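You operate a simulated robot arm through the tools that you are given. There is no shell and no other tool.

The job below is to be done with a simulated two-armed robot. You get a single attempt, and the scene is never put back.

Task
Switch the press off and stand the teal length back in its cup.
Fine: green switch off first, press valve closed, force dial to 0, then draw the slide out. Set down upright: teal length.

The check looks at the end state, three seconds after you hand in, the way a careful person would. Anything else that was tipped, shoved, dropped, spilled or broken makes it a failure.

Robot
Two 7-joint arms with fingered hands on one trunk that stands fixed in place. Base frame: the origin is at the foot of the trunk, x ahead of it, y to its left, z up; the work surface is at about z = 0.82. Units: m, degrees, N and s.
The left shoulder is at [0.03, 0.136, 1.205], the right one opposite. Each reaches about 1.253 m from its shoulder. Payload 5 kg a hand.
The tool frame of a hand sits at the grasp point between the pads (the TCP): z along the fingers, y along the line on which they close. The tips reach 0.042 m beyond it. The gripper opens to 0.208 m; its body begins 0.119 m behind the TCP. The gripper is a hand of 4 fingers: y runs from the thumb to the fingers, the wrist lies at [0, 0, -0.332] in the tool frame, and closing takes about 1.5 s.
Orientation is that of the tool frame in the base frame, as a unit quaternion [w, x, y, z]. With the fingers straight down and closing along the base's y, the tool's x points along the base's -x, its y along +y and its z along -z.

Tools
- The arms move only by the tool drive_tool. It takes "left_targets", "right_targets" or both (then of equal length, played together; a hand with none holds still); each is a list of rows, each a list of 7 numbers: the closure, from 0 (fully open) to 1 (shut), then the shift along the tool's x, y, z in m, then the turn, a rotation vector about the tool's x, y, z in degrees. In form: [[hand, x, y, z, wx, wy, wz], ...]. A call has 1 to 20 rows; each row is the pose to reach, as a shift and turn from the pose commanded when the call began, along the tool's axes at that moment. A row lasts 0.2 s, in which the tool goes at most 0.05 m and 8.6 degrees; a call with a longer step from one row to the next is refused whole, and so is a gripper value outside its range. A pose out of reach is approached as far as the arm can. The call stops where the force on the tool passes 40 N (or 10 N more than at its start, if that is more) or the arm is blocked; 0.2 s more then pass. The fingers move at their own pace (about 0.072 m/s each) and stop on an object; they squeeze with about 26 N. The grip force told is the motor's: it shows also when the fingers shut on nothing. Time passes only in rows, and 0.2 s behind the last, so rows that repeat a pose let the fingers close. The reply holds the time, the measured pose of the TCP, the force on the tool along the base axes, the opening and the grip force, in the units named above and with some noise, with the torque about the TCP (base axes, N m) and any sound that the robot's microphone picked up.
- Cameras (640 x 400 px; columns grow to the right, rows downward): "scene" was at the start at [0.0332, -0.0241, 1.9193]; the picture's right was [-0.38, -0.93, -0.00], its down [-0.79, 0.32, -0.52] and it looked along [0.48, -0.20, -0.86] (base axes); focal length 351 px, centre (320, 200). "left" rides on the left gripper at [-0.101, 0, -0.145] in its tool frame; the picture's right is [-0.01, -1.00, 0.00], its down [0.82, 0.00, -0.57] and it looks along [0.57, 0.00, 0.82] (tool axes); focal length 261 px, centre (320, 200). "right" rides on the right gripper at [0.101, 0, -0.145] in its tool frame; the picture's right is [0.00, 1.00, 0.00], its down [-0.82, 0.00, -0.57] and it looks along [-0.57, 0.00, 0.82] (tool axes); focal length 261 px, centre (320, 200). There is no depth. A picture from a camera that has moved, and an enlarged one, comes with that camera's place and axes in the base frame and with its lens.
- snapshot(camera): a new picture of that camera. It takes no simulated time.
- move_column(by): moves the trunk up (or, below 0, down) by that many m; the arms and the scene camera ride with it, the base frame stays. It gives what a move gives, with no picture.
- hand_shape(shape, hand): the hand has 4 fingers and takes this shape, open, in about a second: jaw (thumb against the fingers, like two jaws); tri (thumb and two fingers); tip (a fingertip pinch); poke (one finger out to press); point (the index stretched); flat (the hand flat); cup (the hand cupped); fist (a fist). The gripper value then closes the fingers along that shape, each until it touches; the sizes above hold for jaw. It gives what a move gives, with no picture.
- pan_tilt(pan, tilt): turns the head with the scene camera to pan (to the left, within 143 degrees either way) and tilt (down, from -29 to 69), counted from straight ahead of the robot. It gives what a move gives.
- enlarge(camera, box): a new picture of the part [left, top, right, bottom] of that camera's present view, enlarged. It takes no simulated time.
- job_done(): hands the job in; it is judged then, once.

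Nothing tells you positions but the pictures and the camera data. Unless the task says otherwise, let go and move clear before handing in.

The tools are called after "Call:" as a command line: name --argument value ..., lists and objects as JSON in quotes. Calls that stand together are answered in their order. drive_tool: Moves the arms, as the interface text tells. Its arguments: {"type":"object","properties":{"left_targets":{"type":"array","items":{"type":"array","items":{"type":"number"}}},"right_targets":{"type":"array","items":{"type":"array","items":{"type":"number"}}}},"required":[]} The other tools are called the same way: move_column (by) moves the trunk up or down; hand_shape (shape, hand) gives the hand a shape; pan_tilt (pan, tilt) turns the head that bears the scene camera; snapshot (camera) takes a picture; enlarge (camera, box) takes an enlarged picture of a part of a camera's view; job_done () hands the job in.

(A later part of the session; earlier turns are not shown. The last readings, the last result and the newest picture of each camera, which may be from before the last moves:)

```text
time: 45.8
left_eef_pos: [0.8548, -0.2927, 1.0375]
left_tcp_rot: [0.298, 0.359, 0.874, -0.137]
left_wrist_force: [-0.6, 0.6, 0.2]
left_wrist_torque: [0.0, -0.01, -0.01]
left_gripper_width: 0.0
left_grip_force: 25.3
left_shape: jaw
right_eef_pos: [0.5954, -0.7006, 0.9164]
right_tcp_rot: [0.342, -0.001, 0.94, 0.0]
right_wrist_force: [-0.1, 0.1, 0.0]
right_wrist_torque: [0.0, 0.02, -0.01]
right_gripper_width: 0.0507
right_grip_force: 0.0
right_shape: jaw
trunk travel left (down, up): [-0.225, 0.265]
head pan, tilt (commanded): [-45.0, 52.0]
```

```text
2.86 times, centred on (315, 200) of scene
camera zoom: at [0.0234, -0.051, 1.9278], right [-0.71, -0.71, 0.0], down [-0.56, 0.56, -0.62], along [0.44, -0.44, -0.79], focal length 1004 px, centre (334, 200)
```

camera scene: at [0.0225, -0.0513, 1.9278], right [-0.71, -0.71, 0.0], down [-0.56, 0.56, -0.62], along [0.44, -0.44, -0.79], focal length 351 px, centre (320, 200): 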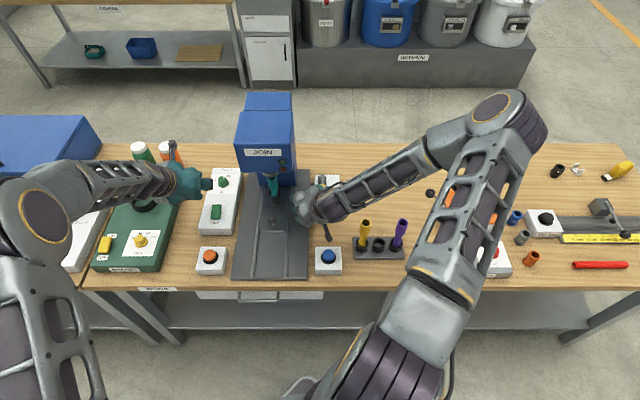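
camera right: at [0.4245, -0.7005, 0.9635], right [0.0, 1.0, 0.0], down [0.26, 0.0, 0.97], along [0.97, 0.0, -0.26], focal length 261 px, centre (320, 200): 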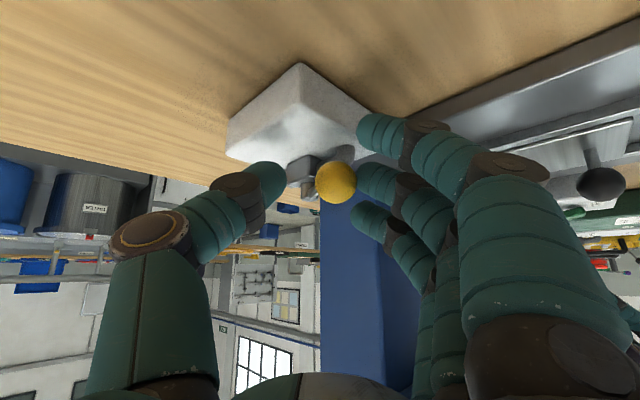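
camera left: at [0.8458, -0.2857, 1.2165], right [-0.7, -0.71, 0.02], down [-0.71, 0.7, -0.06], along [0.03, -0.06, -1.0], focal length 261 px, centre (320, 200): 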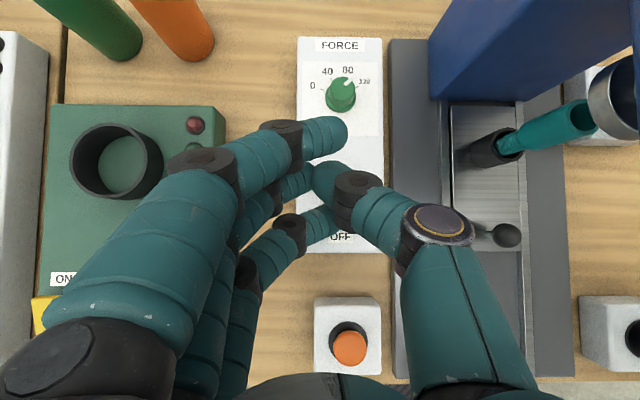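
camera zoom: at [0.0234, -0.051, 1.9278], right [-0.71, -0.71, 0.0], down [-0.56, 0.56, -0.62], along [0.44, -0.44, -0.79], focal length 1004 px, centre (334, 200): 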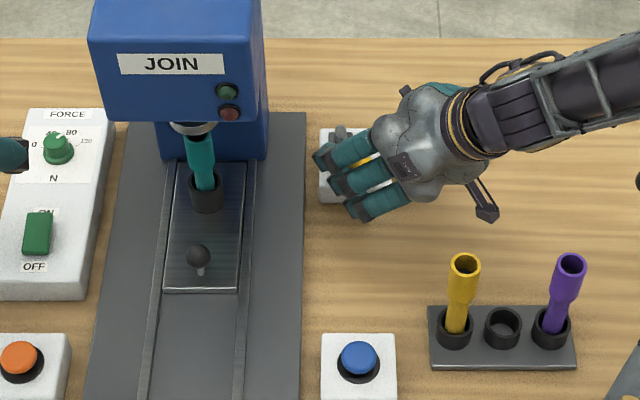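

The lever is following the finger smoothly with almost no force. I'll carry on around the arc to about 90°.

Call:
drive_tool --right_targets '[[0.76, 0.0008, -0.0138, -0.0006, -4.82, 0, -5.75], [0.76, -0.0002, -0.0274, 0.0002, -9.64, 0, -11.49], [0.76, -0.0029, -0.0408, 0.0024, -14.46, 0, -17.24], [0.76, -0.0073, -0.0534, 0.0061, -19.28, 0, -22.98], [0.76, -0.0133, -0.0648, 0.0111, -24.1, 0, -28.73], [0.76, -0.0207, -0.0747, 0.0174, -28.93, 0, -34.47], [0.76, -0.0207, -0.0747, 0.0174, -28.93, 0, -34.47]]'

Call:
snapshot --camera "right"

Call:
enlarge --camera "scene" --box '[230, 130, 400, 270]'

```text
time: 47.4
left_eef_pos: [0.8529, -0.2935, 1.0384]
left_tcp_rot: [0.298, 0.359, 0.874, -0.137]
left_wrist_force: [-0.1, -0.2, 0.4]
left_wrist_torque: [0.01, 0.0, 0.03]
left_gripper_width: 0.0
left_grip_force: 25.7
left_shape: jaw
right_eef_pos: [0.6211, -0.7779, 0.9175]
right_tcp_rot: [0.316, -0.361, 0.868, 0.129]
right_wrist_force: [-0.9, 1.0, -0.2]
right_wrist_torque: [-0.07, -0.03, -0.02]
right_gripper_width: 0.0504
right_grip_force: 0.0
right_shape: jaw
trunk travel left (down, up): [-0.225, 0.265]
head pan, tilt (commanded): [-45.0, 52.0]
```

```text
taken
camera right: at [0.5007, -0.8967, 0.9643], right [-0.71, 0.71, 0.0], down [0.19, 0.18, 0.96], along [0.68, 0.68, -0.26], focal length 261 px, centre (320, 200)
```

right: 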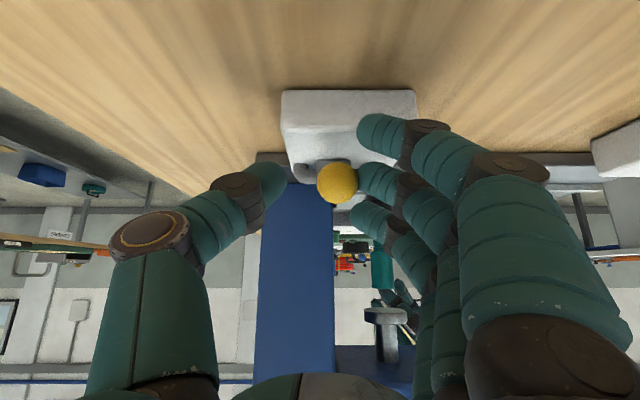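

```text
2.86 times, centred on (315, 200) of scene
camera zoom: at [0.0222, -0.0508, 1.9278], right [-0.71, -0.71, 0.0], down [-0.56, 0.56, -0.62], along [0.44, -0.44, -0.79], focal length 1004 px, centre (334, 200)
```

zoom: 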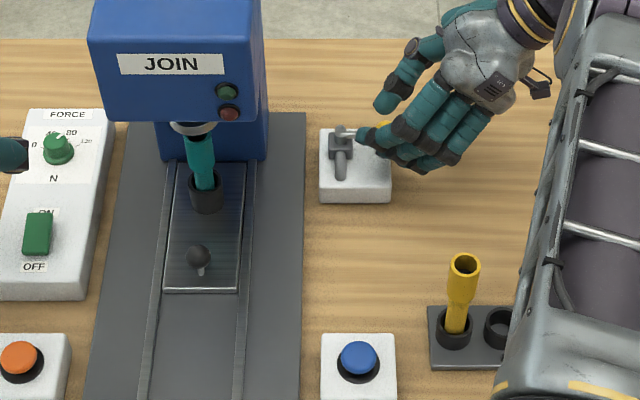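

The lever now points right across its box. I'll zoom in to see whether it has reached a full 90°.

Call:
enlarge --camera "scene" --box '[305, 160, 365, 205]'

```text
8.89 times, centred on (335, 182) of scene
camera zoom: at [0.0222, -0.0508, 1.9278], right [-0.71, -0.71, 0.0], down [-0.56, 0.56, -0.62], along [0.44, -0.44, -0.79], focal length 3122 px, centre (187, 356)
```

zoom: 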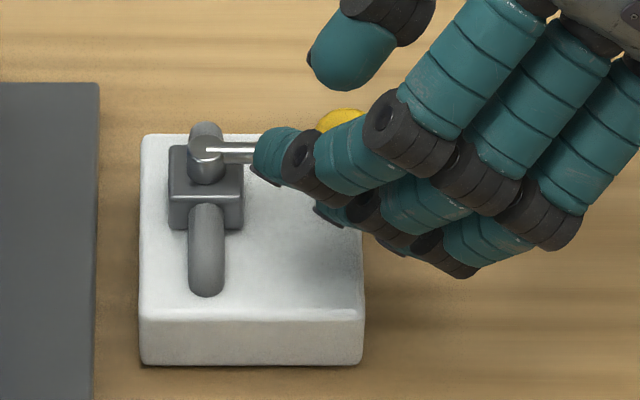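

The ball is about 10° short of square because it lags in the cage. I'll nudge the finger further away from me in small steps and watch the force for the stop.

Call:
drive_tool --right_targets '[[0.76, 0, -0.005, 0, 0, 0, 0], [0.76, 0, -0.01, 0, 0, 0, 0], [0.76, 0, -0.014, 0, 0, 0, 0], [0.76, 0, -0.014, 0, 0, 0, 0]]'

Call:
enlarge --camera "scene" --box '[305, 160, 365, 205]'

Call:
snapshot --camera "right"

```text
time: 48.4
left_eef_pos: [0.8536, -0.2923, 1.0392]
left_tcp_rot: [0.297, 0.359, 0.874, -0.136]
left_wrist_force: [-0.4, -1.0, 0.2]
left_wrist_torque: [0.01, 0.01, -0.01]
left_gripper_width: 0.0002
left_grip_force: 26.5
left_shape: jaw
right_eef_pos: [0.6305, -0.7852, 0.9179]
right_tcp_rot: [0.316, -0.36, 0.868, 0.131]
right_wrist_force: [-10.1, 5.0, 3.0]
right_wrist_torque: [0.29, 0.23, 0.31]
right_gripper_width: 0.0535
right_grip_force: 0.0
right_shape: jaw
trunk travel left (down, up): [-0.225, 0.265]
head pan, tilt (commanded): [-45.0, 52.0]
```

```text
8.89 times, centred on (335, 182) of scene
camera zoom: at [0.0223, -0.0508, 1.9278], right [-0.71, -0.71, 0.0], down [-0.56, 0.56, -0.62], along [0.44, -0.44, -0.79], focal length 3122 px, centre (187, 356)
```

zoom: 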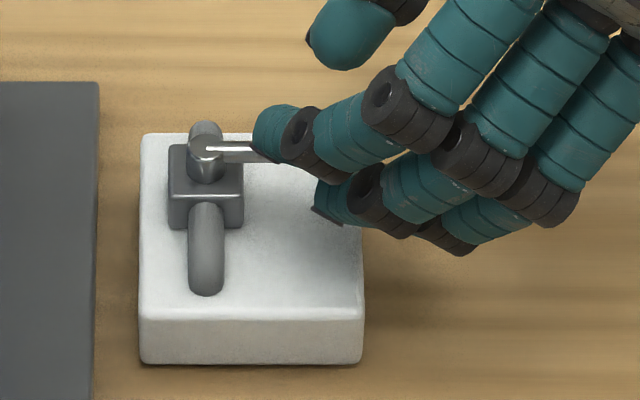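

```text
taken
camera right: at [0.5098, -0.906, 0.9634], right [-0.71, 0.71, 0.0], down [0.19, 0.18, 0.97], along [0.68, 0.68, -0.26], focal length 261 px, centre (320, 200)
```

right: 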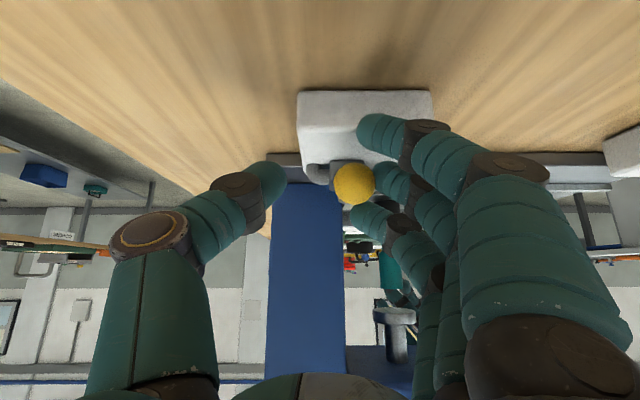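

Force rose to about 11 N and the lever didn't move further, so the valve is at its closed stop, square across the pipe. I'll ease off and back the hand out the way it points, then raise it.

Call:
drive_tool --right_targets '[[0.76, 0, 0.008, 0, 0, 0, 0], [0.7, 0, 0.018, 0, 0, 0, 0], [0.7, 0, 0.018, -0.02, 0, 0, 0], [0.7, 0, 0.018, -0.05, 0, 0, 0], [0.7, 0, 0.018, -0.09, 0, 0, 0], [0.7, -0.03, 0.018, -0.12, 0, 0, 0], [0.7, -0.06, 0.018, -0.15, 0, 0, 0], [0.7, -0.08, 0.018, -0.18, 0, 0, 0]]'

Call:
snapshot --camera "scene"

Call:
enlarge --camera "scene" --box '[305, 160, 365, 205]'

Call:
snapshot --camera "right"

```text
time: 50.2
left_eef_pos: [0.8543, -0.2924, 1.0384]
left_tcp_rot: [0.297, 0.358, 0.875, -0.136]
left_wrist_force: [0.3, 0.6, 0.1]
left_wrist_torque: [-0.05, -0.02, -0.05]
left_gripper_width: 0.0001
left_grip_force: 26.4
left_shape: jaw
right_eef_pos: [0.5789, -0.8103, 1.1059]
right_tcp_rot: [0.316, -0.359, 0.868, 0.131]
right_wrist_force: [0.8, 0.5, -0.4]
right_wrist_torque: [-0.06, -0.02, -0.03]
right_gripper_width: 0.0621
right_grip_force: 0.0
right_shape: jaw
trunk travel left (down, up): [-0.225, 0.265]
head pan, tilt (commanded): [-45.0, 52.0]
```

```text
taken
camera scene: at [0.0231, -0.0504, 1.9278], right [-0.71, -0.71, 0.0], down [-0.56, 0.56, -0.62], along [0.44, -0.44, -0.79], focal length 351 px, centre (320, 200)
```

scene: 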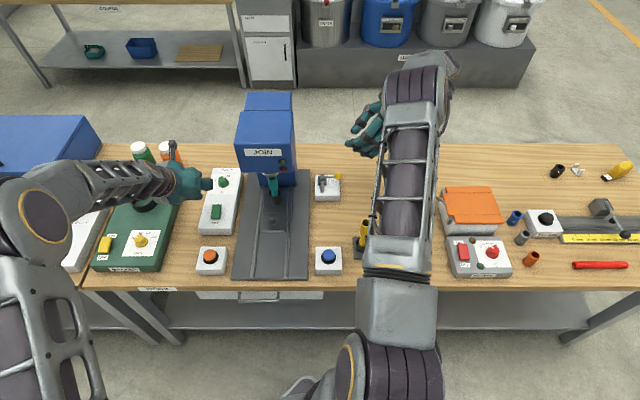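

```text
8.89 times, centred on (335, 182) of scene
camera zoom: at [0.0231, -0.0504, 1.9278], right [-0.71, -0.71, 0.0], down [-0.56, 0.56, -0.62], along [0.44, -0.44, -0.79], focal length 3122 px, centre (187, 356)
```

zoom: 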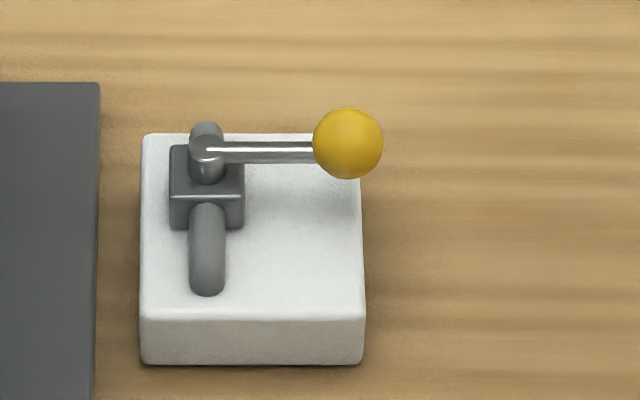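

```text
taken
camera right: at [0.4571, -0.9306, 1.1525], right [-0.7, 0.71, 0.0], down [0.19, 0.18, 0.97], along [0.68, 0.68, -0.26], focal length 261 px, centre (320, 200)
```

right: 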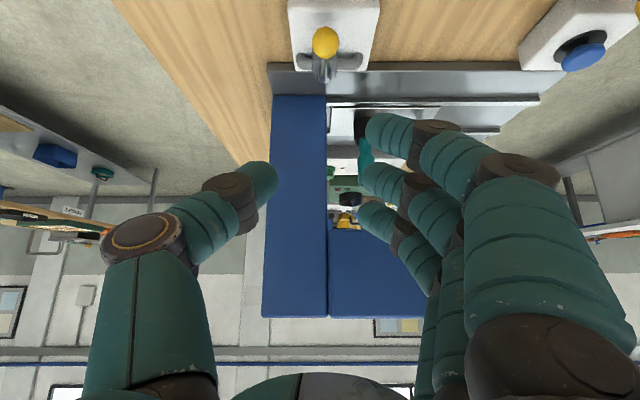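

The valve is closed and perpendicular. For the dial, the right arm reaches it with a nearly vertical hand, while the left would need a steep tilt. So I'll park the left arm well back to its own side first.

Call:
drive_tool --left_targets '[[1, 0, 0, -0.04, 0, 0, 0], [1, 0, 0, -0.08, 0, 0, 0], [1, 0, 0, -0.12, 0, 0, 0], [1, 0, 0, -0.16, 0, 0, 0], [1, 0, 0, -0.2, 0, 0, 0], [1, 0.0343, 0.0196, -0.2279, 0, 2.7, 0], [1, 0.0686, 0.0393, -0.2557, 0, 5.4, 0], [1, 0.1029, 0.0589, -0.2836, 0, 8.1, 0], [1, 0.1371, 0.0786, -0.3114, 0, 10.8, 0], [1, 0.1714, 0.0982, -0.3393, 0, 13.5, 0], [1, 0.2057, 0.1179, -0.3671, 0, 16.2, 0], [1, 0.24, 0.1375, -0.395, 0, 18.9, 0], [1, 0.2743, 0.1571, -0.4229, 0, 21.6, 0], [1, 0.3086, 0.1768, -0.4507, 0, 24.3, 0], [1, 0.3429, 0.1964, -0.4786, 0, 27, 0], [1, 0.3771, 0.2161, -0.5064, 0, 29.7, 0], [1, 0.4114, 0.2357, -0.5343, 0, 32.4, 0], [1, 0.4457, 0.2554, -0.5621, 0, 35.1, 0], [1, 0.48, 0.275, -0.59, 0, 38, 0]]'

Call:
snapshot --camera "scene"

```text
time: 54.2
left_eef_pos: [0.5281, 0.4316, 1.195]
left_tcp_rot: [-0.004, 0.383, 0.924, -0.012]
left_wrist_force: [-0.2, -0.3, -0.2]
left_wrist_torque: [-0.05, -0.01, -0.01]
left_gripper_width: 0.0
left_grip_force: 25.6
left_shape: jaw
right_eef_pos: [0.5778, -0.8111, 1.1062]
right_tcp_rot: [0.315, -0.36, 0.868, 0.131]
right_wrist_force: [-0.2, 1.2, 0.3]
right_wrist_torque: [-0.1, -0.01, -0.05]
right_gripper_width: 0.0617
right_grip_force: 0.1
right_shape: jaw
trunk travel left (down, up): [-0.225, 0.265]
head pan, tilt (commanded): [-45.0, 52.0]
```

```text
taken
camera scene: at [0.0229, -0.0496, 1.9279], right [-0.71, -0.71, 0.0], down [-0.56, 0.56, -0.62], along [0.44, -0.44, -0.79], focal length 351 px, centre (320, 200)
```

scene: 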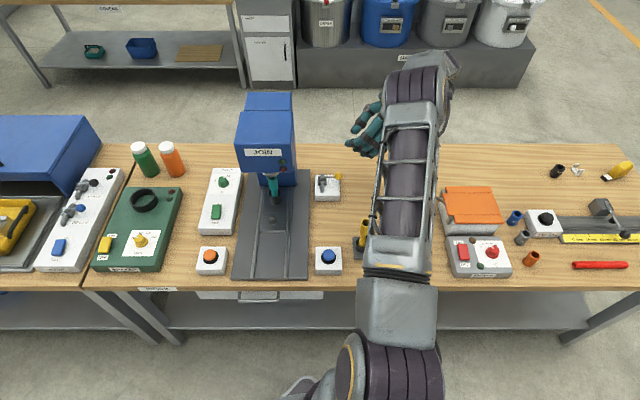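

The left arm is parked out of view. I'll bring the right hand back to the front and return it to vertical, square with the bench.

Call:
drive_tool --right_targets '[[0.7, -0.0123, 0.0318, 0.0001, 2.6, 2.6, 7.17], [0.7, -0.0247, 0.0636, 0.0003, 5.2, 5.2, 14.3], [0.7, -0.037, 0.0955, 0.0004, 7.8, 7.8, 21.5], [0.7, -0.0494, 0.1273, 0.0005, 10.4, 10.4, 28.7], [0.7, -0.0617, 0.1591, 0.0007, 13.0, 13.0, 35.8], [0.7, -0.074, 0.1909, 0.0008, 15.65, 15.65, 43.0], [0.7, -0.0864, 0.2227, 0.0009, 18.3, 18.3, 50.2], [0.7, -0.0987, 0.2545, 0.0011, 20.9, 20.9, 57.3], [0.7, -0.1111, 0.2864, 0.0012, 23.5, 23.5, 64.5], [0.7, -0.1234, 0.3182, 0.0013, 26.1, 26.1, 71.7], [0.7, -0.1358, 0.35, 0.0015, 28.7, 28.7, 78.8], [0.7, -0.1481, 0.3818, 0.0016, 31.3, 31.3, 86.0], [0.7, -0.1481, 0.3818, 0.0016, 31.3, 31.3, 86.0]]'

Call:
snapshot --camera "scene"

Call:
snapshot --camera "right"

```text
time: 57.0
left_eef_pos: [0.5277, 0.4289, 1.1964]
left_tcp_rot: [-0.003, 0.384, 0.923, -0.011]
left_wrist_force: [-0.8, -1.1, 0.1]
left_wrist_torque: [0.15, -0.04, 0.01]
left_gripper_width: 0.0
left_grip_force: 25.9
left_shape: jaw
right_eef_pos: [0.3912, -0.4619, 1.2009]
right_tcp_rot: [0.001, 0.384, 0.923, 0.0]
right_wrist_force: [0.8, -1.0, 0.8]
right_wrist_torque: [0.1, -0.01, 0.01]
right_gripper_width: 0.0621
right_grip_force: 0.1
right_shape: jaw
trunk travel left (down, up): [-0.225, 0.265]
head pan, tilt (commanded): [-45.0, 52.0]
```

```text
taken
camera scene: at [0.0224, -0.0539, 1.9277], right [-0.71, -0.71, 0.0], down [-0.56, 0.56, -0.61], along [0.44, -0.43, -0.79], focal length 351 px, centre (320, 200)
```

scene: 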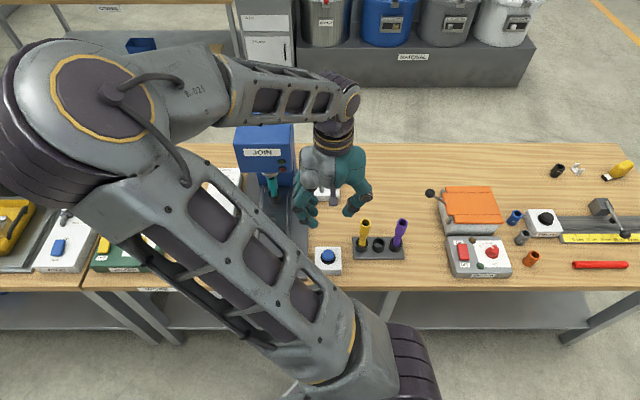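

```text
taken
camera right: at [0.3197, -0.3912, 1.3455], right [0.71, 0.7, 0.0], down [0.58, -0.58, 0.57], along [0.4, -0.41, -0.82], focal length 261 px, centre (320, 200)
```

right: 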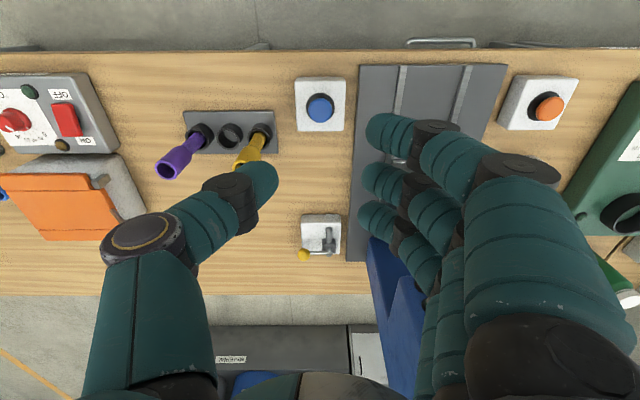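

The hand is vertical and square, and the elbow sits high on the left. I'll slide the hand left in front of the press towards the FORCE box and watch the arm's clearance.

Call:
drive_tool --right_targets '[[0.7, -0.002, 0.0456, 0, 0, 0, 0], [0.7, -0.004, 0.0911, 0, 0, 0, 0], [0.7, -0.006, 0.1367, 0, 0, 0, 0], [0.7, -0.008, 0.1822, 0, 0, 0, 0], [0.7, -0.009, 0.2278, 0, 0, 0, 0], [0.7, -0.011, 0.2733, 0, 0, 0, 0], [0.7, -0.013, 0.3189, 0, 0, 0, 0], [0.7, -0.015, 0.3644, 0, 0, 0, 0], [0.7, -0.017, 0.41, 0, 0, 0, 0], [0.7, -0.017, 0.41, 0, 0, 0, 0]]'

Call:
snapshot --camera "scene"

Call:
snapshot --camera "right"

Call:
snapshot --camera "left"

```text
time: 59.2
left_eef_pos: [0.5273, 0.4302, 1.1956]
left_tcp_rot: [-0.003, 0.382, 0.924, -0.012]
left_wrist_force: [0.1, -0.6, 0.6]
left_wrist_torque: [0.03, -0.05, 0.01]
left_gripper_width: 0.0
left_grip_force: 25.9
left_shape: jaw
right_eef_pos: [0.6916, -0.181, 1.2003]
right_tcp_rot: [-0.001, 0.382, 0.924, 0.0]
right_wrist_force: [-0.4, 0.2, 0.0]
right_wrist_torque: [0.07, -0.06, 0.0]
right_gripper_width: 0.0624
right_grip_force: 0.0
right_shape: jaw
trunk travel left (down, up): [-0.225, 0.265]
head pan, tilt (commanded): [-45.0, 52.0]
```

```text
taken
camera scene: at [0.0221, -0.0518, 1.9278], right [-0.71, -0.71, 0.0], down [-0.56, 0.56, -0.62], along [0.44, -0.43, -0.79], focal length 351 px, centre (320, 200)
```

scene: 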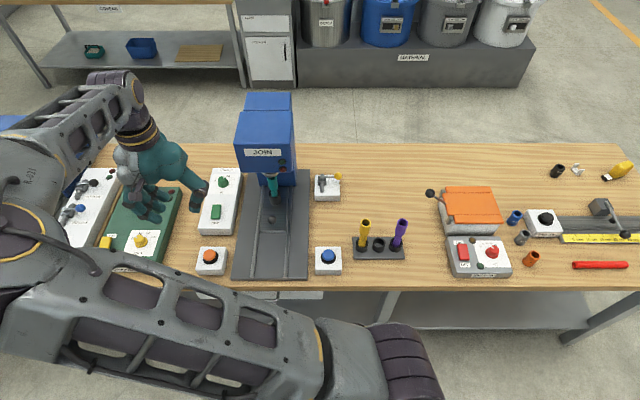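

```text
taken
camera right: at [0.6193, -0.1105, 1.3447], right [0.71, 0.7, 0.0], down [0.58, -0.58, 0.57], along [0.4, -0.41, -0.82], focal length 261 px, centre (320, 200)
```

right: 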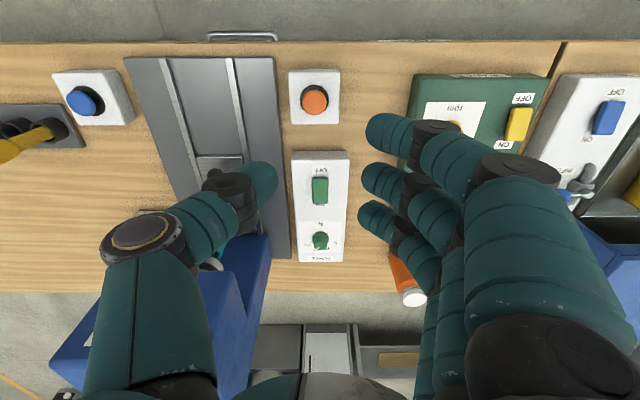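

```text
taken
camera left: at [0.6016, 0.3623, 1.3404], right [-0.7, -0.71, 0.02], down [-0.57, 0.59, 0.57], along [-0.42, 0.39, -0.82], focal length 261 px, centre (320, 200)
```

left: 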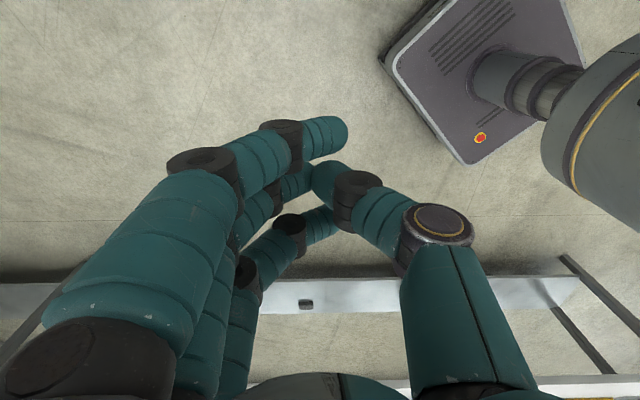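

My right elbow has swung out to the left side. I'll turn the head to check its clearance from the parked left arm before going further.

Call:
pan_tilt --pan 5 --tilt 50

Call:
snapshot --camera "scene"

```text
time: 60.3
left_eef_pos: [0.5289, 0.4303, 1.195]
left_tcp_rot: [-0.003, 0.384, 0.923, -0.012]
left_wrist_force: [-0.8, 0.2, 0.6]
left_wrist_torque: [0.03, 0.04, 0.01]
left_gripper_width: 0.0
left_grip_force: 26.1
left_shape: jaw
right_eef_pos: [0.6916, -0.1812, 1.2001]
right_tcp_rot: [0.0, 0.381, 0.924, 0.0]
right_wrist_force: [-0.1, -0.1, -0.3]
right_wrist_torque: [0.02, 0.03, -0.01]
right_gripper_width: 0.0621
right_grip_force: 0.0
right_shape: jaw
trunk travel left (down, up): [-0.225, 0.265]
head pan, tilt (commanded): [5.0, 50.0]
```

```text
taken
camera scene: at [0.0472, 0.009, 1.9304], right [0.09, -1.0, 0.0], down [-0.76, -0.07, -0.64], along [0.64, 0.06, -0.77], focal length 351 px, centre (320, 200)
```

scene: 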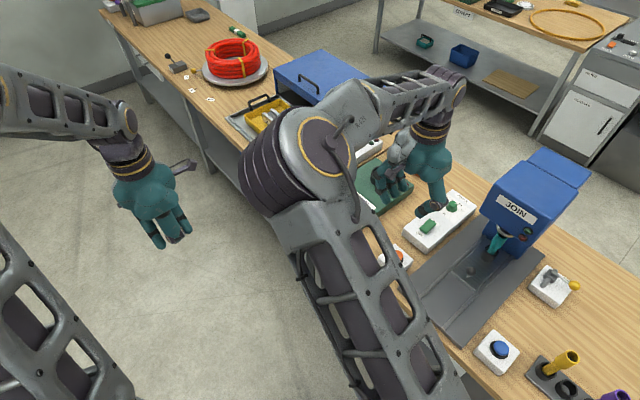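

The elbow is about 0.35 m from the parked left arm, so there is no conflict. I'll twist the right hand and lower it in front of the FORCE box, so the thumb can pass below the press head and the twist has room to turn anticlockwise.

Call:
drive_tool --right_targets '[[0.7, -0.0092, 0, 0.0239, -0.5, -0.79, 7.2], [0.7, -0.0184, 0, 0.0478, -1.0, -1.58, 14.4], [0.7, -0.0277, 0, 0.0717, -1.5, -2.37, 21.6], [0.7, -0.0369, 0, 0.0956, -2.0, -3.16, 28.8], [0.7, -0.0461, 0, 0.1194, -2.5, -3.96, 36.1], [0.7, -0.0553, 0, 0.1433, -3.0, -4.75, 43.3], [0.7, -0.0646, 0, 0.1672, -3.5, -5.54, 50.5], [0.7, -0.0738, 0, 0.1911, -4.0, -6.33, 57.7], [0.7, -0.083, 0, 0.215, -4.54, -7.12, 64.9], [0.7, -0.083, 0, 0.215, -4.54, -7.12, 64.9]]'

Call:
pan_tilt --pan -25 --tilt 50

Call:
snapshot --camera "scene"

Call:
snapshot --camera "right"

```text
time: 62.5
left_eef_pos: [0.5279, 0.4311, 1.196]
left_tcp_rot: [-0.003, 0.382, 0.924, -0.011]
left_wrist_force: [-0.6, 0.4, 0.4]
left_wrist_torque: [0.0, -0.03, -0.01]
left_gripper_width: 0.0
left_grip_force: 25.7
left_shape: jaw
right_eef_pos: [0.7514, -0.2404, 0.9863]
right_tcp_rot: [0.069, 0.818, 0.571, 0.012]
right_wrist_force: [0.2, 0.1, 0.3]
right_wrist_torque: [-0.01, -0.03, -0.01]
right_gripper_width: 0.0624
right_grip_force: 0.0
right_shape: jaw
trunk travel left (down, up): [-0.225, 0.265]
head pan, tilt (commanded): [5.0, 50.0]
```

```text
time: 63.5
left_eef_pos: [0.529, 0.4308, 1.1961]
left_tcp_rot: [-0.004, 0.383, 0.924, -0.011]
left_wrist_force: [0.2, -0.4, -0.5]
left_wrist_torque: [0.0, -0.02, -0.04]
left_gripper_width: 0.0001
left_grip_force: 25.7
left_shape: jaw
right_eef_pos: [0.7519, -0.2405, 0.9854]
right_tcp_rot: [0.069, 0.818, 0.572, 0.012]
right_wrist_force: [0.0, 0.8, -0.1]
right_wrist_torque: [-0.05, 0.02, -0.03]
right_gripper_width: 0.0622
right_grip_force: 0.1
right_shape: jaw
trunk travel left (down, up): [-0.225, 0.265]
head pan, tilt (commanded): [-25.0, 50.0]
```

```text
taken
camera scene: at [0.04, -0.0302, 1.9304], right [-0.42, -0.91, 0.0], down [-0.69, 0.32, -0.64], along [0.58, -0.27, -0.77], focal length 351 px, centre (320, 200)
```

scene: 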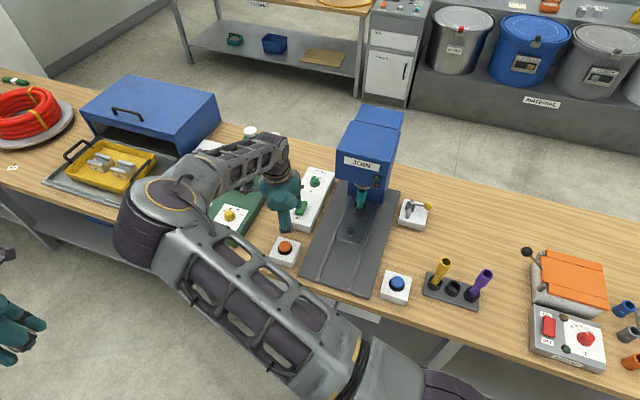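

```text
taken
camera right: at [0.7725, -0.1324, 1.1232], right [0.93, -0.34, 0.13], down [-0.34, -0.71, 0.61], along [-0.12, -0.62, -0.78], focal length 261 px, centre (320, 200)
```

right: 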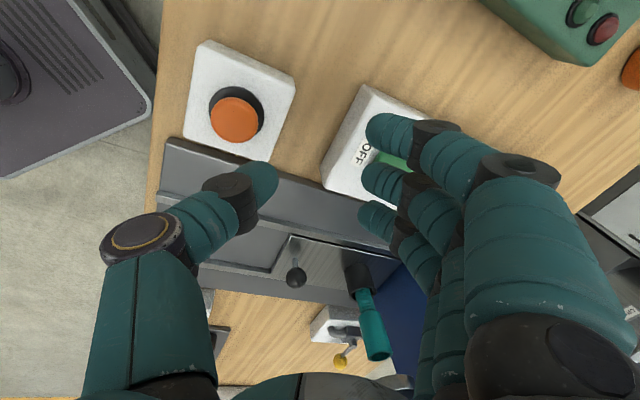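

The hand is turned and low in front of the box. I'll move it forward at a height that clears the rocker and keeps the thumb under the press head, to hover over the dial.

Call:
drive_tool --right_targets '[[0.7, -0.0172, 0.0364, 0.009, 0, 0, 0], [0.7, -0.0343, 0.0728, 0.0181, 0, 0, 0], [0.7, -0.0515, 0.1092, 0.0271, 0, 0, 0], [0.7, -0.0687, 0.1455, 0.0362, 0, 0, 0], [0.7, -0.0858, 0.1819, 0.0452, 0, 0, 0], [0.7, -0.103, 0.2183, 0.0543, 0, 0, 0], [0.7, -0.103, 0.2183, 0.0543, 0, 0, 0]]'

Call:
snapshot --camera "scene"

Call:
snapshot --camera "right"

```text
time: 65.1
left_eef_pos: [0.5286, 0.4325, 1.1952]
left_tcp_rot: [-0.002, 0.382, 0.924, -0.013]
left_wrist_force: [-0.8, 0.6, 0.7]
left_wrist_torque: [-0.13, -0.08, -0.02]
left_gripper_width: 0.0001
left_grip_force: 25.9
left_shape: jaw
right_eef_pos: [0.9223, -0.4108, 0.9694]
right_tcp_rot: [0.07, 0.816, 0.573, 0.011]
right_wrist_force: [-0.1, 0.5, 0.5]
right_wrist_torque: [-0.15, -0.02, 0.01]
right_gripper_width: 0.0622
right_grip_force: 0.1
right_shape: jaw
trunk travel left (down, up): [-0.225, 0.265]
head pan, tilt (commanded): [-25.0, 50.0]
```

```text
taken
camera scene: at [0.0388, -0.0279, 1.9306], right [-0.42, -0.91, 0.0], down [-0.69, 0.32, -0.64], along [0.58, -0.27, -0.77], focal length 351 px, centre (320, 200)
```

scene: 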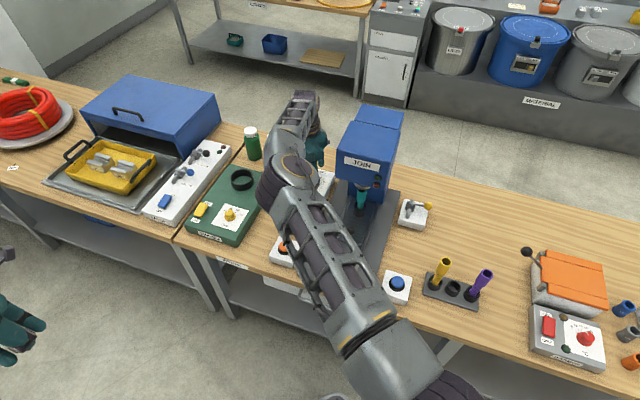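

```text
taken
camera right: at [0.9441, -0.3025, 1.1057], right [0.93, -0.34, 0.13], down [-0.34, -0.71, 0.61], along [-0.12, -0.62, -0.78], focal length 261 px, centre (320, 200)
```

right: 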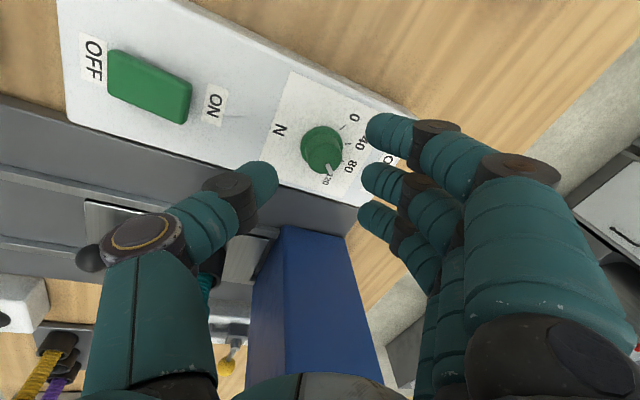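

The dial is neatly framed between thumb and fingers, with its pointer near 100. I'll lower about 4.5 cm so the fingertips flank the knob, then close on it.

Call:
drive_tool --right_targets '[[0.7, -0.001, 0.003, 0.015, 0, 0, 0], [0.7, -0.001, 0.003, 0.03, 0, 0, 0], [0.7, -0.001, 0.003, 0.044, 0, 0, 0], [0.7, -0.001, 0.003, 0.044, 0, 0, 0]]'

Call:
snapshot --camera "right"

```text
time: 66.1
left_eef_pos: [0.5277, 0.4304, 1.1961]
left_tcp_rot: [-0.003, 0.383, 0.924, -0.012]
left_wrist_force: [-0.9, -1.0, 0.1]
left_wrist_torque: [0.0, -0.06, 0.0]
left_gripper_width: 0.0
left_grip_force: 25.9
left_shape: jaw
right_eef_pos: [0.9314, -0.4204, 0.9238]
right_tcp_rot: [0.07, 0.817, 0.572, 0.012]
right_wrist_force: [0.4, 1.5, 0.9]
right_wrist_torque: [-0.06, 0.02, 0.0]
right_gripper_width: 0.0622
right_grip_force: 0.0
right_shape: jaw
trunk travel left (down, up): [-0.225, 0.265]
head pan, tilt (commanded): [-25.0, 50.0]
```

```text
taken
camera right: at [0.9517, -0.3119, 1.0607], right [0.93, -0.34, 0.13], down [-0.34, -0.71, 0.61], along [-0.12, -0.62, -0.78], focal length 261 px, centre (320, 200)
```

right: 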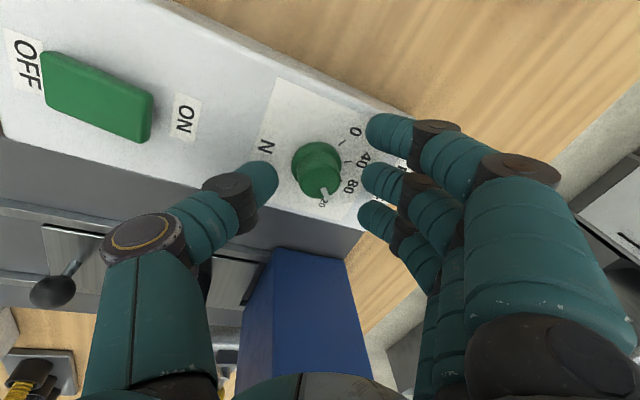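

The knob sits between the thumb and middle fingertip. I'll close on it gently and check the grip.

Call:
drive_tool --right_targets '[[1, 0, 0, 0, 0, 0, 0], [1, 0, 0, 0, 0, 0, 0], [1, 0, 0, 0, 0, 0, 0], [1, 0, 0, 0, 0, 0, 0]]'

Call:
snapshot --camera "right"

```text
time: 67.1
left_eef_pos: [0.5278, 0.4307, 1.1955]
left_tcp_rot: [-0.004, 0.382, 0.924, -0.012]
left_wrist_force: [-0.1, 0.5, -0.6]
left_wrist_torque: [0.02, -0.01, 0.0]
left_gripper_width: 0.0
left_grip_force: 26.1
left_shape: jaw
right_eef_pos: [0.93, -0.4199, 0.9222]
right_tcp_rot: [0.068, 0.817, 0.572, 0.012]
right_wrist_force: [-9.4, 3.7, -1.9]
right_wrist_torque: [0.06, 0.22, -0.02]
right_gripper_width: 0.0116
right_grip_force: 25.9
right_shape: jaw
trunk travel left (down, up): [-0.225, 0.265]
head pan, tilt (commanded): [-25.0, 50.0]
```

```text
taken
camera right: at [0.9507, -0.3122, 1.0595], right [0.93, -0.34, 0.12], down [-0.34, -0.71, 0.61], along [-0.12, -0.61, -0.78], focal length 261 px, centre (320, 200)
```

right: 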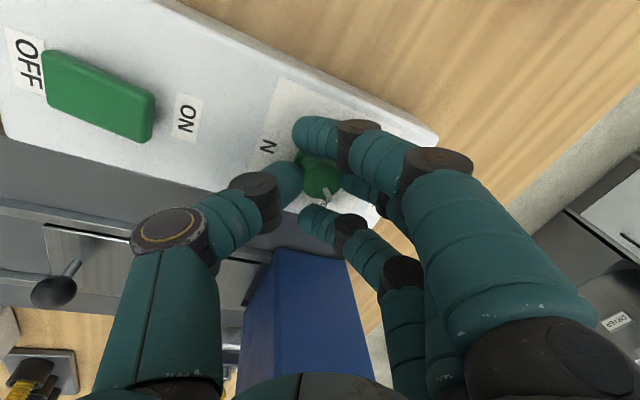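

The knob is held. I'll twist anticlockwise by about 24° first and check that the pointer turns towards 0.

Call:
drive_tool --right_targets '[[1, 0, 0, 0, 0, 0, -8], [1, 0, 0, 0, 0, 0, -16], [1, 0, 0, 0, 0, 0, -24], [1, 0, 0, 0, 0, 0, -24]]'

Call:
snapshot --camera "right"

Call:
enlarge --camera "right" --box '[240, 90, 420, 240]'

```text
time: 68.1
left_eef_pos: [0.5288, 0.4316, 1.1958]
left_tcp_rot: [-0.002, 0.383, 0.924, -0.013]
left_wrist_force: [-0.3, -0.4, 0.3]
left_wrist_torque: [0.03, 0.01, 0.02]
left_gripper_width: 0.0
left_grip_force: 26.1
left_shape: jaw
right_eef_pos: [0.9308, -0.4211, 0.9223]
right_tcp_rot: [0.069, 0.68, 0.73, -0.003]
right_wrist_force: [-16.4, 8.6, -3.5]
right_wrist_torque: [0.31, 0.37, -0.02]
right_gripper_width: 0.0115
right_grip_force: 26.0
right_shape: jaw
trunk travel left (down, up): [-0.225, 0.265]
head pan, tilt (commanded): [-25.0, 50.0]
```

```text
taken
camera right: at [0.91, -0.3071, 1.0551], right [0.99, 0.07, 0.09], down [-0.01, -0.76, 0.65], along [0.12, -0.65, -0.75], focal length 261 px, centre (320, 200)
```

right: 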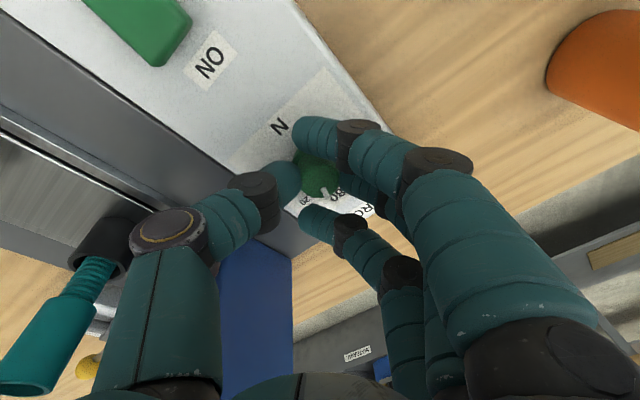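

```text
2.67 times, centred on (330, 165) of right
camera zoom: at [0.91, -0.3071, 1.0551], right [0.99, 0.07, 0.09], down [-0.01, -0.76, 0.65], along [0.12, -0.65, -0.75], focal length 695 px, centre (293, 293)
```

zoom: 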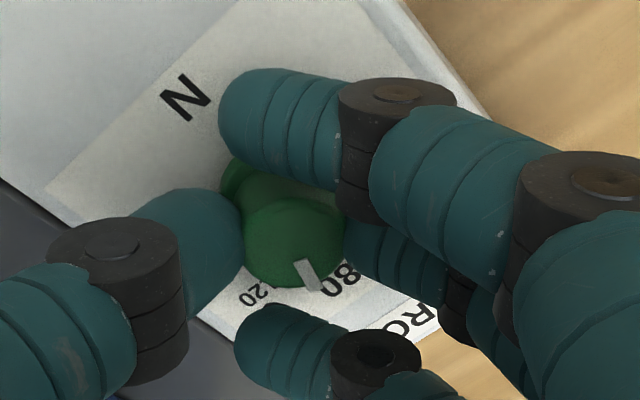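

The pointer has moved with the hand towards 80, so it is turning the right way. I'll keep turning, easing the hand a few millimetres to relieve the side load.

Call:
drive_tool --right_targets '[[1, 0.001, -0.002, 0, 0, 0, 0], [1, 0.002, -0.003, 0, 0, 0, -8], [1, 0.002, -0.003, 0, 0, 0, -16], [1, 0.002, -0.003, 0, 0, 0, -24], [1, 0.002, -0.003, 0, 0, 0, -32], [1, 0.002, -0.003, 0, 0, 0, -40], [1, 0.002, -0.003, 0, 0, 0, -46], [1, 0.002, -0.003, 0, 0, 0, -46]]'

Call:
enlarge --camera "right" --box '[240, 90, 420, 240]'

Call:
snapshot --camera "scene"

```text
time: 69.9
left_eef_pos: [0.5283, 0.4287, 1.1955]
left_tcp_rot: [-0.003, 0.383, 0.924, -0.012]
left_wrist_force: [0.5, -1.0, 0.1]
left_wrist_torque: [-0.01, -0.02, -0.01]
left_gripper_width: 0.0
left_grip_force: 25.7
left_shape: jaw
right_eef_pos: [0.929, -0.4208, 0.9217]
right_tcp_rot: [0.064, 0.341, 0.937, -0.029]
right_wrist_force: [1.3, -8.3, 1.9]
right_wrist_torque: [0.11, -0.27, -0.02]
right_gripper_width: 0.0115
right_grip_force: 26.0
right_shape: jaw
trunk travel left (down, up): [-0.225, 0.265]
head pan, tilt (commanded): [-25.0, 50.0]
```

```text
2.67 times, centred on (330, 165) of right
camera zoom: at [0.838, -0.3433, 1.051], right [0.65, 0.76, -0.01], down [0.56, -0.47, 0.68], along [0.51, -0.45, -0.73], focal length 695 px, centre (293, 293)
```

zoom: 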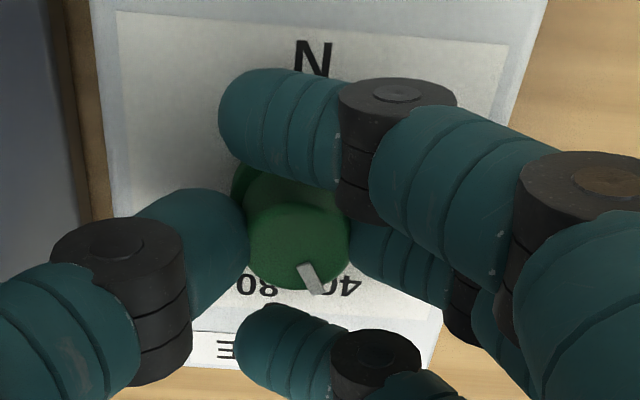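

```text
taken
camera scene: at [0.0401, -0.0313, 1.9304], right [-0.42, -0.91, 0.0], down [-0.69, 0.32, -0.64], along [0.58, -0.27, -0.77], focal length 351 px, centre (320, 200)
```

scene: 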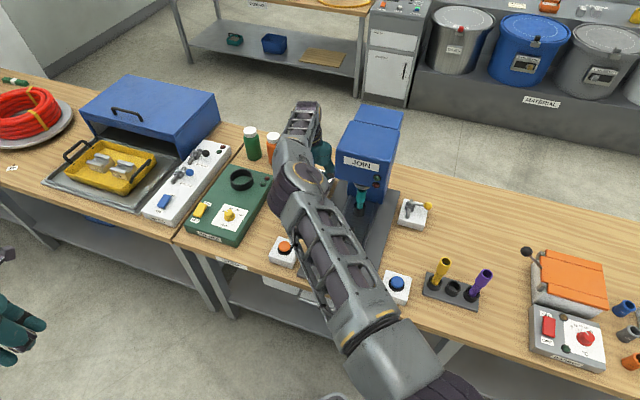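

The pointer is now near 40–45 N. I'll open slightly, turn the hand back clockwise about 56°, and regrip for a second stroke.

Call:
drive_tool --right_targets '[[0.75, 0, 0, 0, 0, 0, 0], [0.75, 0, 0, 0, 0, 0, 0], [0.75, 0, 0, 0, 0, 0, 0], [0.75, 0, 0, 0, 0, 0, 8], [0.75, 0, 0, 0, 0, 0, 16], [0.75, 0, 0, 0, 0, 0, 24], [0.75, 0, 0, 0, 0, 0, 32], [0.75, 0, 0, 0, 0, 0, 40], [0.75, 0, 0, 0, 0, 0, 48], [0.75, 0, 0, 0, 0, 0, 56], [0.75, 0, 0, 0, 0, 0, 56]]'

Call:
snapshot --camera "right"

Call:
enlarge --camera "right" --box '[240, 90, 420, 240]'

```text
time: 72.3
left_eef_pos: [0.528, 0.4312, 1.1961]
left_tcp_rot: [-0.003, 0.383, 0.924, -0.013]
left_wrist_force: [0.4, -0.5, 0.1]
left_wrist_torque: [0.0, 0.03, -0.01]
left_gripper_width: 0.0
left_grip_force: 26.4
left_shape: jaw
right_eef_pos: [0.9292, -0.4195, 0.9207]
right_tcp_rot: [0.07, 0.741, 0.668, 0.003]
right_wrist_force: [0.5, 0.1, 0.1]
right_wrist_torque: [-0.03, 0.02, 0.01]
right_gripper_width: 0.0513
right_grip_force: 0.0
right_shape: jaw
trunk travel left (down, up): [-0.225, 0.265]
head pan, tilt (commanded): [-25.0, 50.0]
```

```text
taken
camera right: at [0.9262, -0.3066, 1.0555], right [0.99, -0.1, 0.11], down [-0.15, -0.76, 0.64], along [0.01, -0.65, -0.76], focal length 261 px, centre (320, 200)
```

right: 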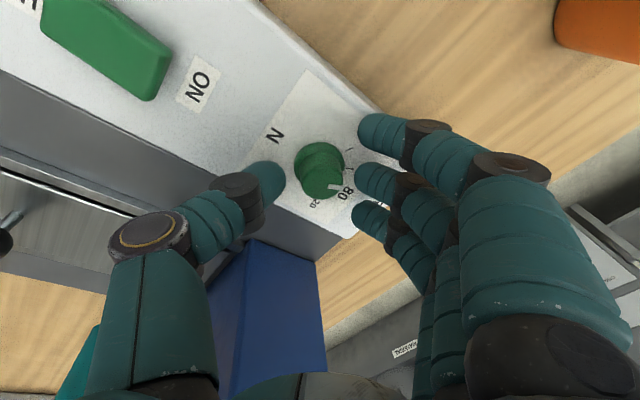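

```text
2.67 times, centred on (330, 165) of right
camera zoom: at [0.9262, -0.3066, 1.0555], right [0.99, -0.1, 0.11], down [-0.15, -0.76, 0.64], along [0.01, -0.65, -0.76], focal length 695 px, centre (293, 293)
```

zoom: 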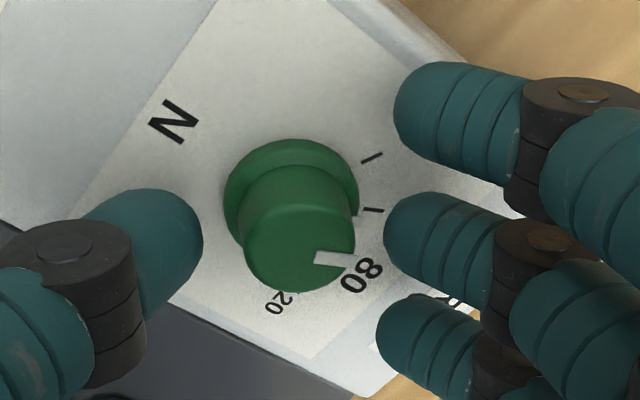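

The pointer now reads about 43 N. I'll regrip and turn roughly 48° further anticlockwise, then check.

Call:
drive_tool --right_targets '[[1, 0, 0, 0, 0, 0, 0], [1, 0, 0, 0, 0, 0, 0], [1, 0, 0, 0, 0, 0, 0], [1, 0, 0, 0, 0, 0, -8], [1, 0, 0, 0, 0, 0, -16], [1, 0, 0, 0, 0, 0, -24], [1, 0, 0, 0, 0, 0, -32], [1, 0, 0, 0, 0, 0, -40], [1, 0, 0, 0, 0, 0, -48], [1, 0, 0, 0, 0, 0, -48]]'

Call:
enlarge --camera "right" --box '[240, 90, 420, 240]'

```text
time: 74.5
left_eef_pos: [0.5283, 0.4306, 1.1956]
left_tcp_rot: [-0.003, 0.383, 0.924, -0.012]
left_wrist_force: [-0.2, 0.4, 0.0]
left_wrist_torque: [0.04, 0.03, 0.01]
left_gripper_width: 0.0
left_grip_force: 25.6
left_shape: jaw
right_eef_pos: [0.928, -0.421, 0.9214]
right_tcp_rot: [0.065, 0.405, 0.912, -0.025]
right_wrist_force: [-17.5, -1.7, -5.8]
right_wrist_torque: [0.11, 0.4, -0.39]
right_gripper_width: 0.0105
right_grip_force: 26.3
right_shape: jaw
trunk travel left (down, up): [-0.225, 0.265]
head pan, tilt (commanded): [-25.0, 50.0]
```

```text
2.67 times, centred on (330, 165) of right
camera zoom: at [0.8469, -0.3327, 1.0497], right [0.74, 0.67, 0.01], down [0.49, -0.55, 0.68], along [0.46, -0.5, -0.73], focal length 695 px, centre (293, 293)
```

zoom: 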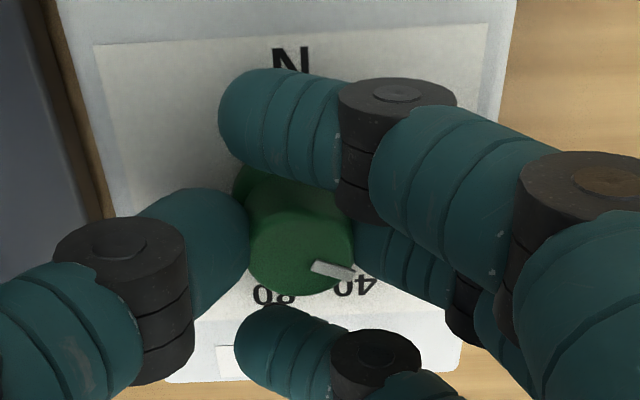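

Twisting torque has risen, which suggests the knob reached its end stop. I'll let go and back up a little to read the pointer.

Call:
drive_tool --right_targets '[[0.75, 0, 0, 0, 0, 0, 0], [0.75, 0, 0, 0, 0, 0, 0], [0.75, 0, 0, 0, 0, 0, 0], [0.75, 0, 0, -0.02, 0, 0, 8], [0.75, 0, 0, -0.04, 0, 0, 16], [0.75, 0, 0, -0.04, 0, 0, 24], [0.75, 0, 0, -0.04, 0, 0, 32], [0.75, 0, 0, -0.04, 0, 0, 40], [0.75, 0, 0, -0.04, 0, 0, 48], [0.75, 0, 0, -0.04, 0, 0, 48]]'

Call:
snapshot --camera "right"

Call:
enlarge --camera "right" --box '[260, 90, 410, 220]'

```text
time: 76.7
left_eef_pos: [0.5286, 0.4305, 1.1953]
left_tcp_rot: [-0.002, 0.383, 0.924, -0.012]
left_wrist_force: [0.4, -0.3, -0.1]
left_wrist_torque: [-0.01, 0.03, 0.03]
left_gripper_width: 0.0
left_grip_force: 26.6
left_shape: jaw
right_eef_pos: [0.9255, -0.4176, 0.9606]
right_tcp_rot: [0.07, 0.742, 0.667, 0.002]
right_wrist_force: [0.2, -0.1, -0.3]
right_wrist_torque: [-0.01, 0.0, -0.02]
right_gripper_width: 0.0517
right_grip_force: 0.1
right_shape: jaw
trunk travel left (down, up): [-0.225, 0.265]
head pan, tilt (commanded): [-25.0, 50.0]
```

```text
taken
camera right: at [0.922, -0.3028, 1.0953], right [0.99, -0.1, 0.11], down [-0.15, -0.76, 0.64], along [0.02, -0.65, -0.76], focal length 261 px, centre (320, 200)
```

right: 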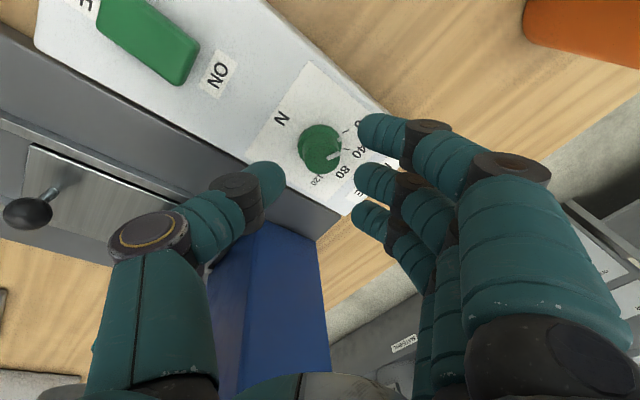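

```text
3.08 times, centred on (335, 155) of right
camera zoom: at [0.922, -0.3028, 1.0953], right [0.99, -0.1, 0.11], down [-0.15, -0.76, 0.64], along [0.02, -0.65, -0.76], focal length 802 px, centre (274, 338)
```

zoom: 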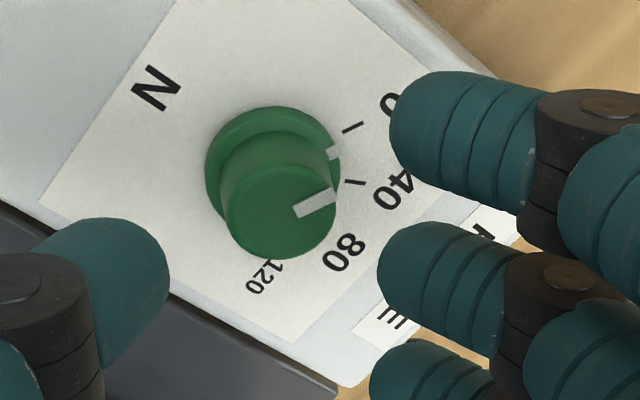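

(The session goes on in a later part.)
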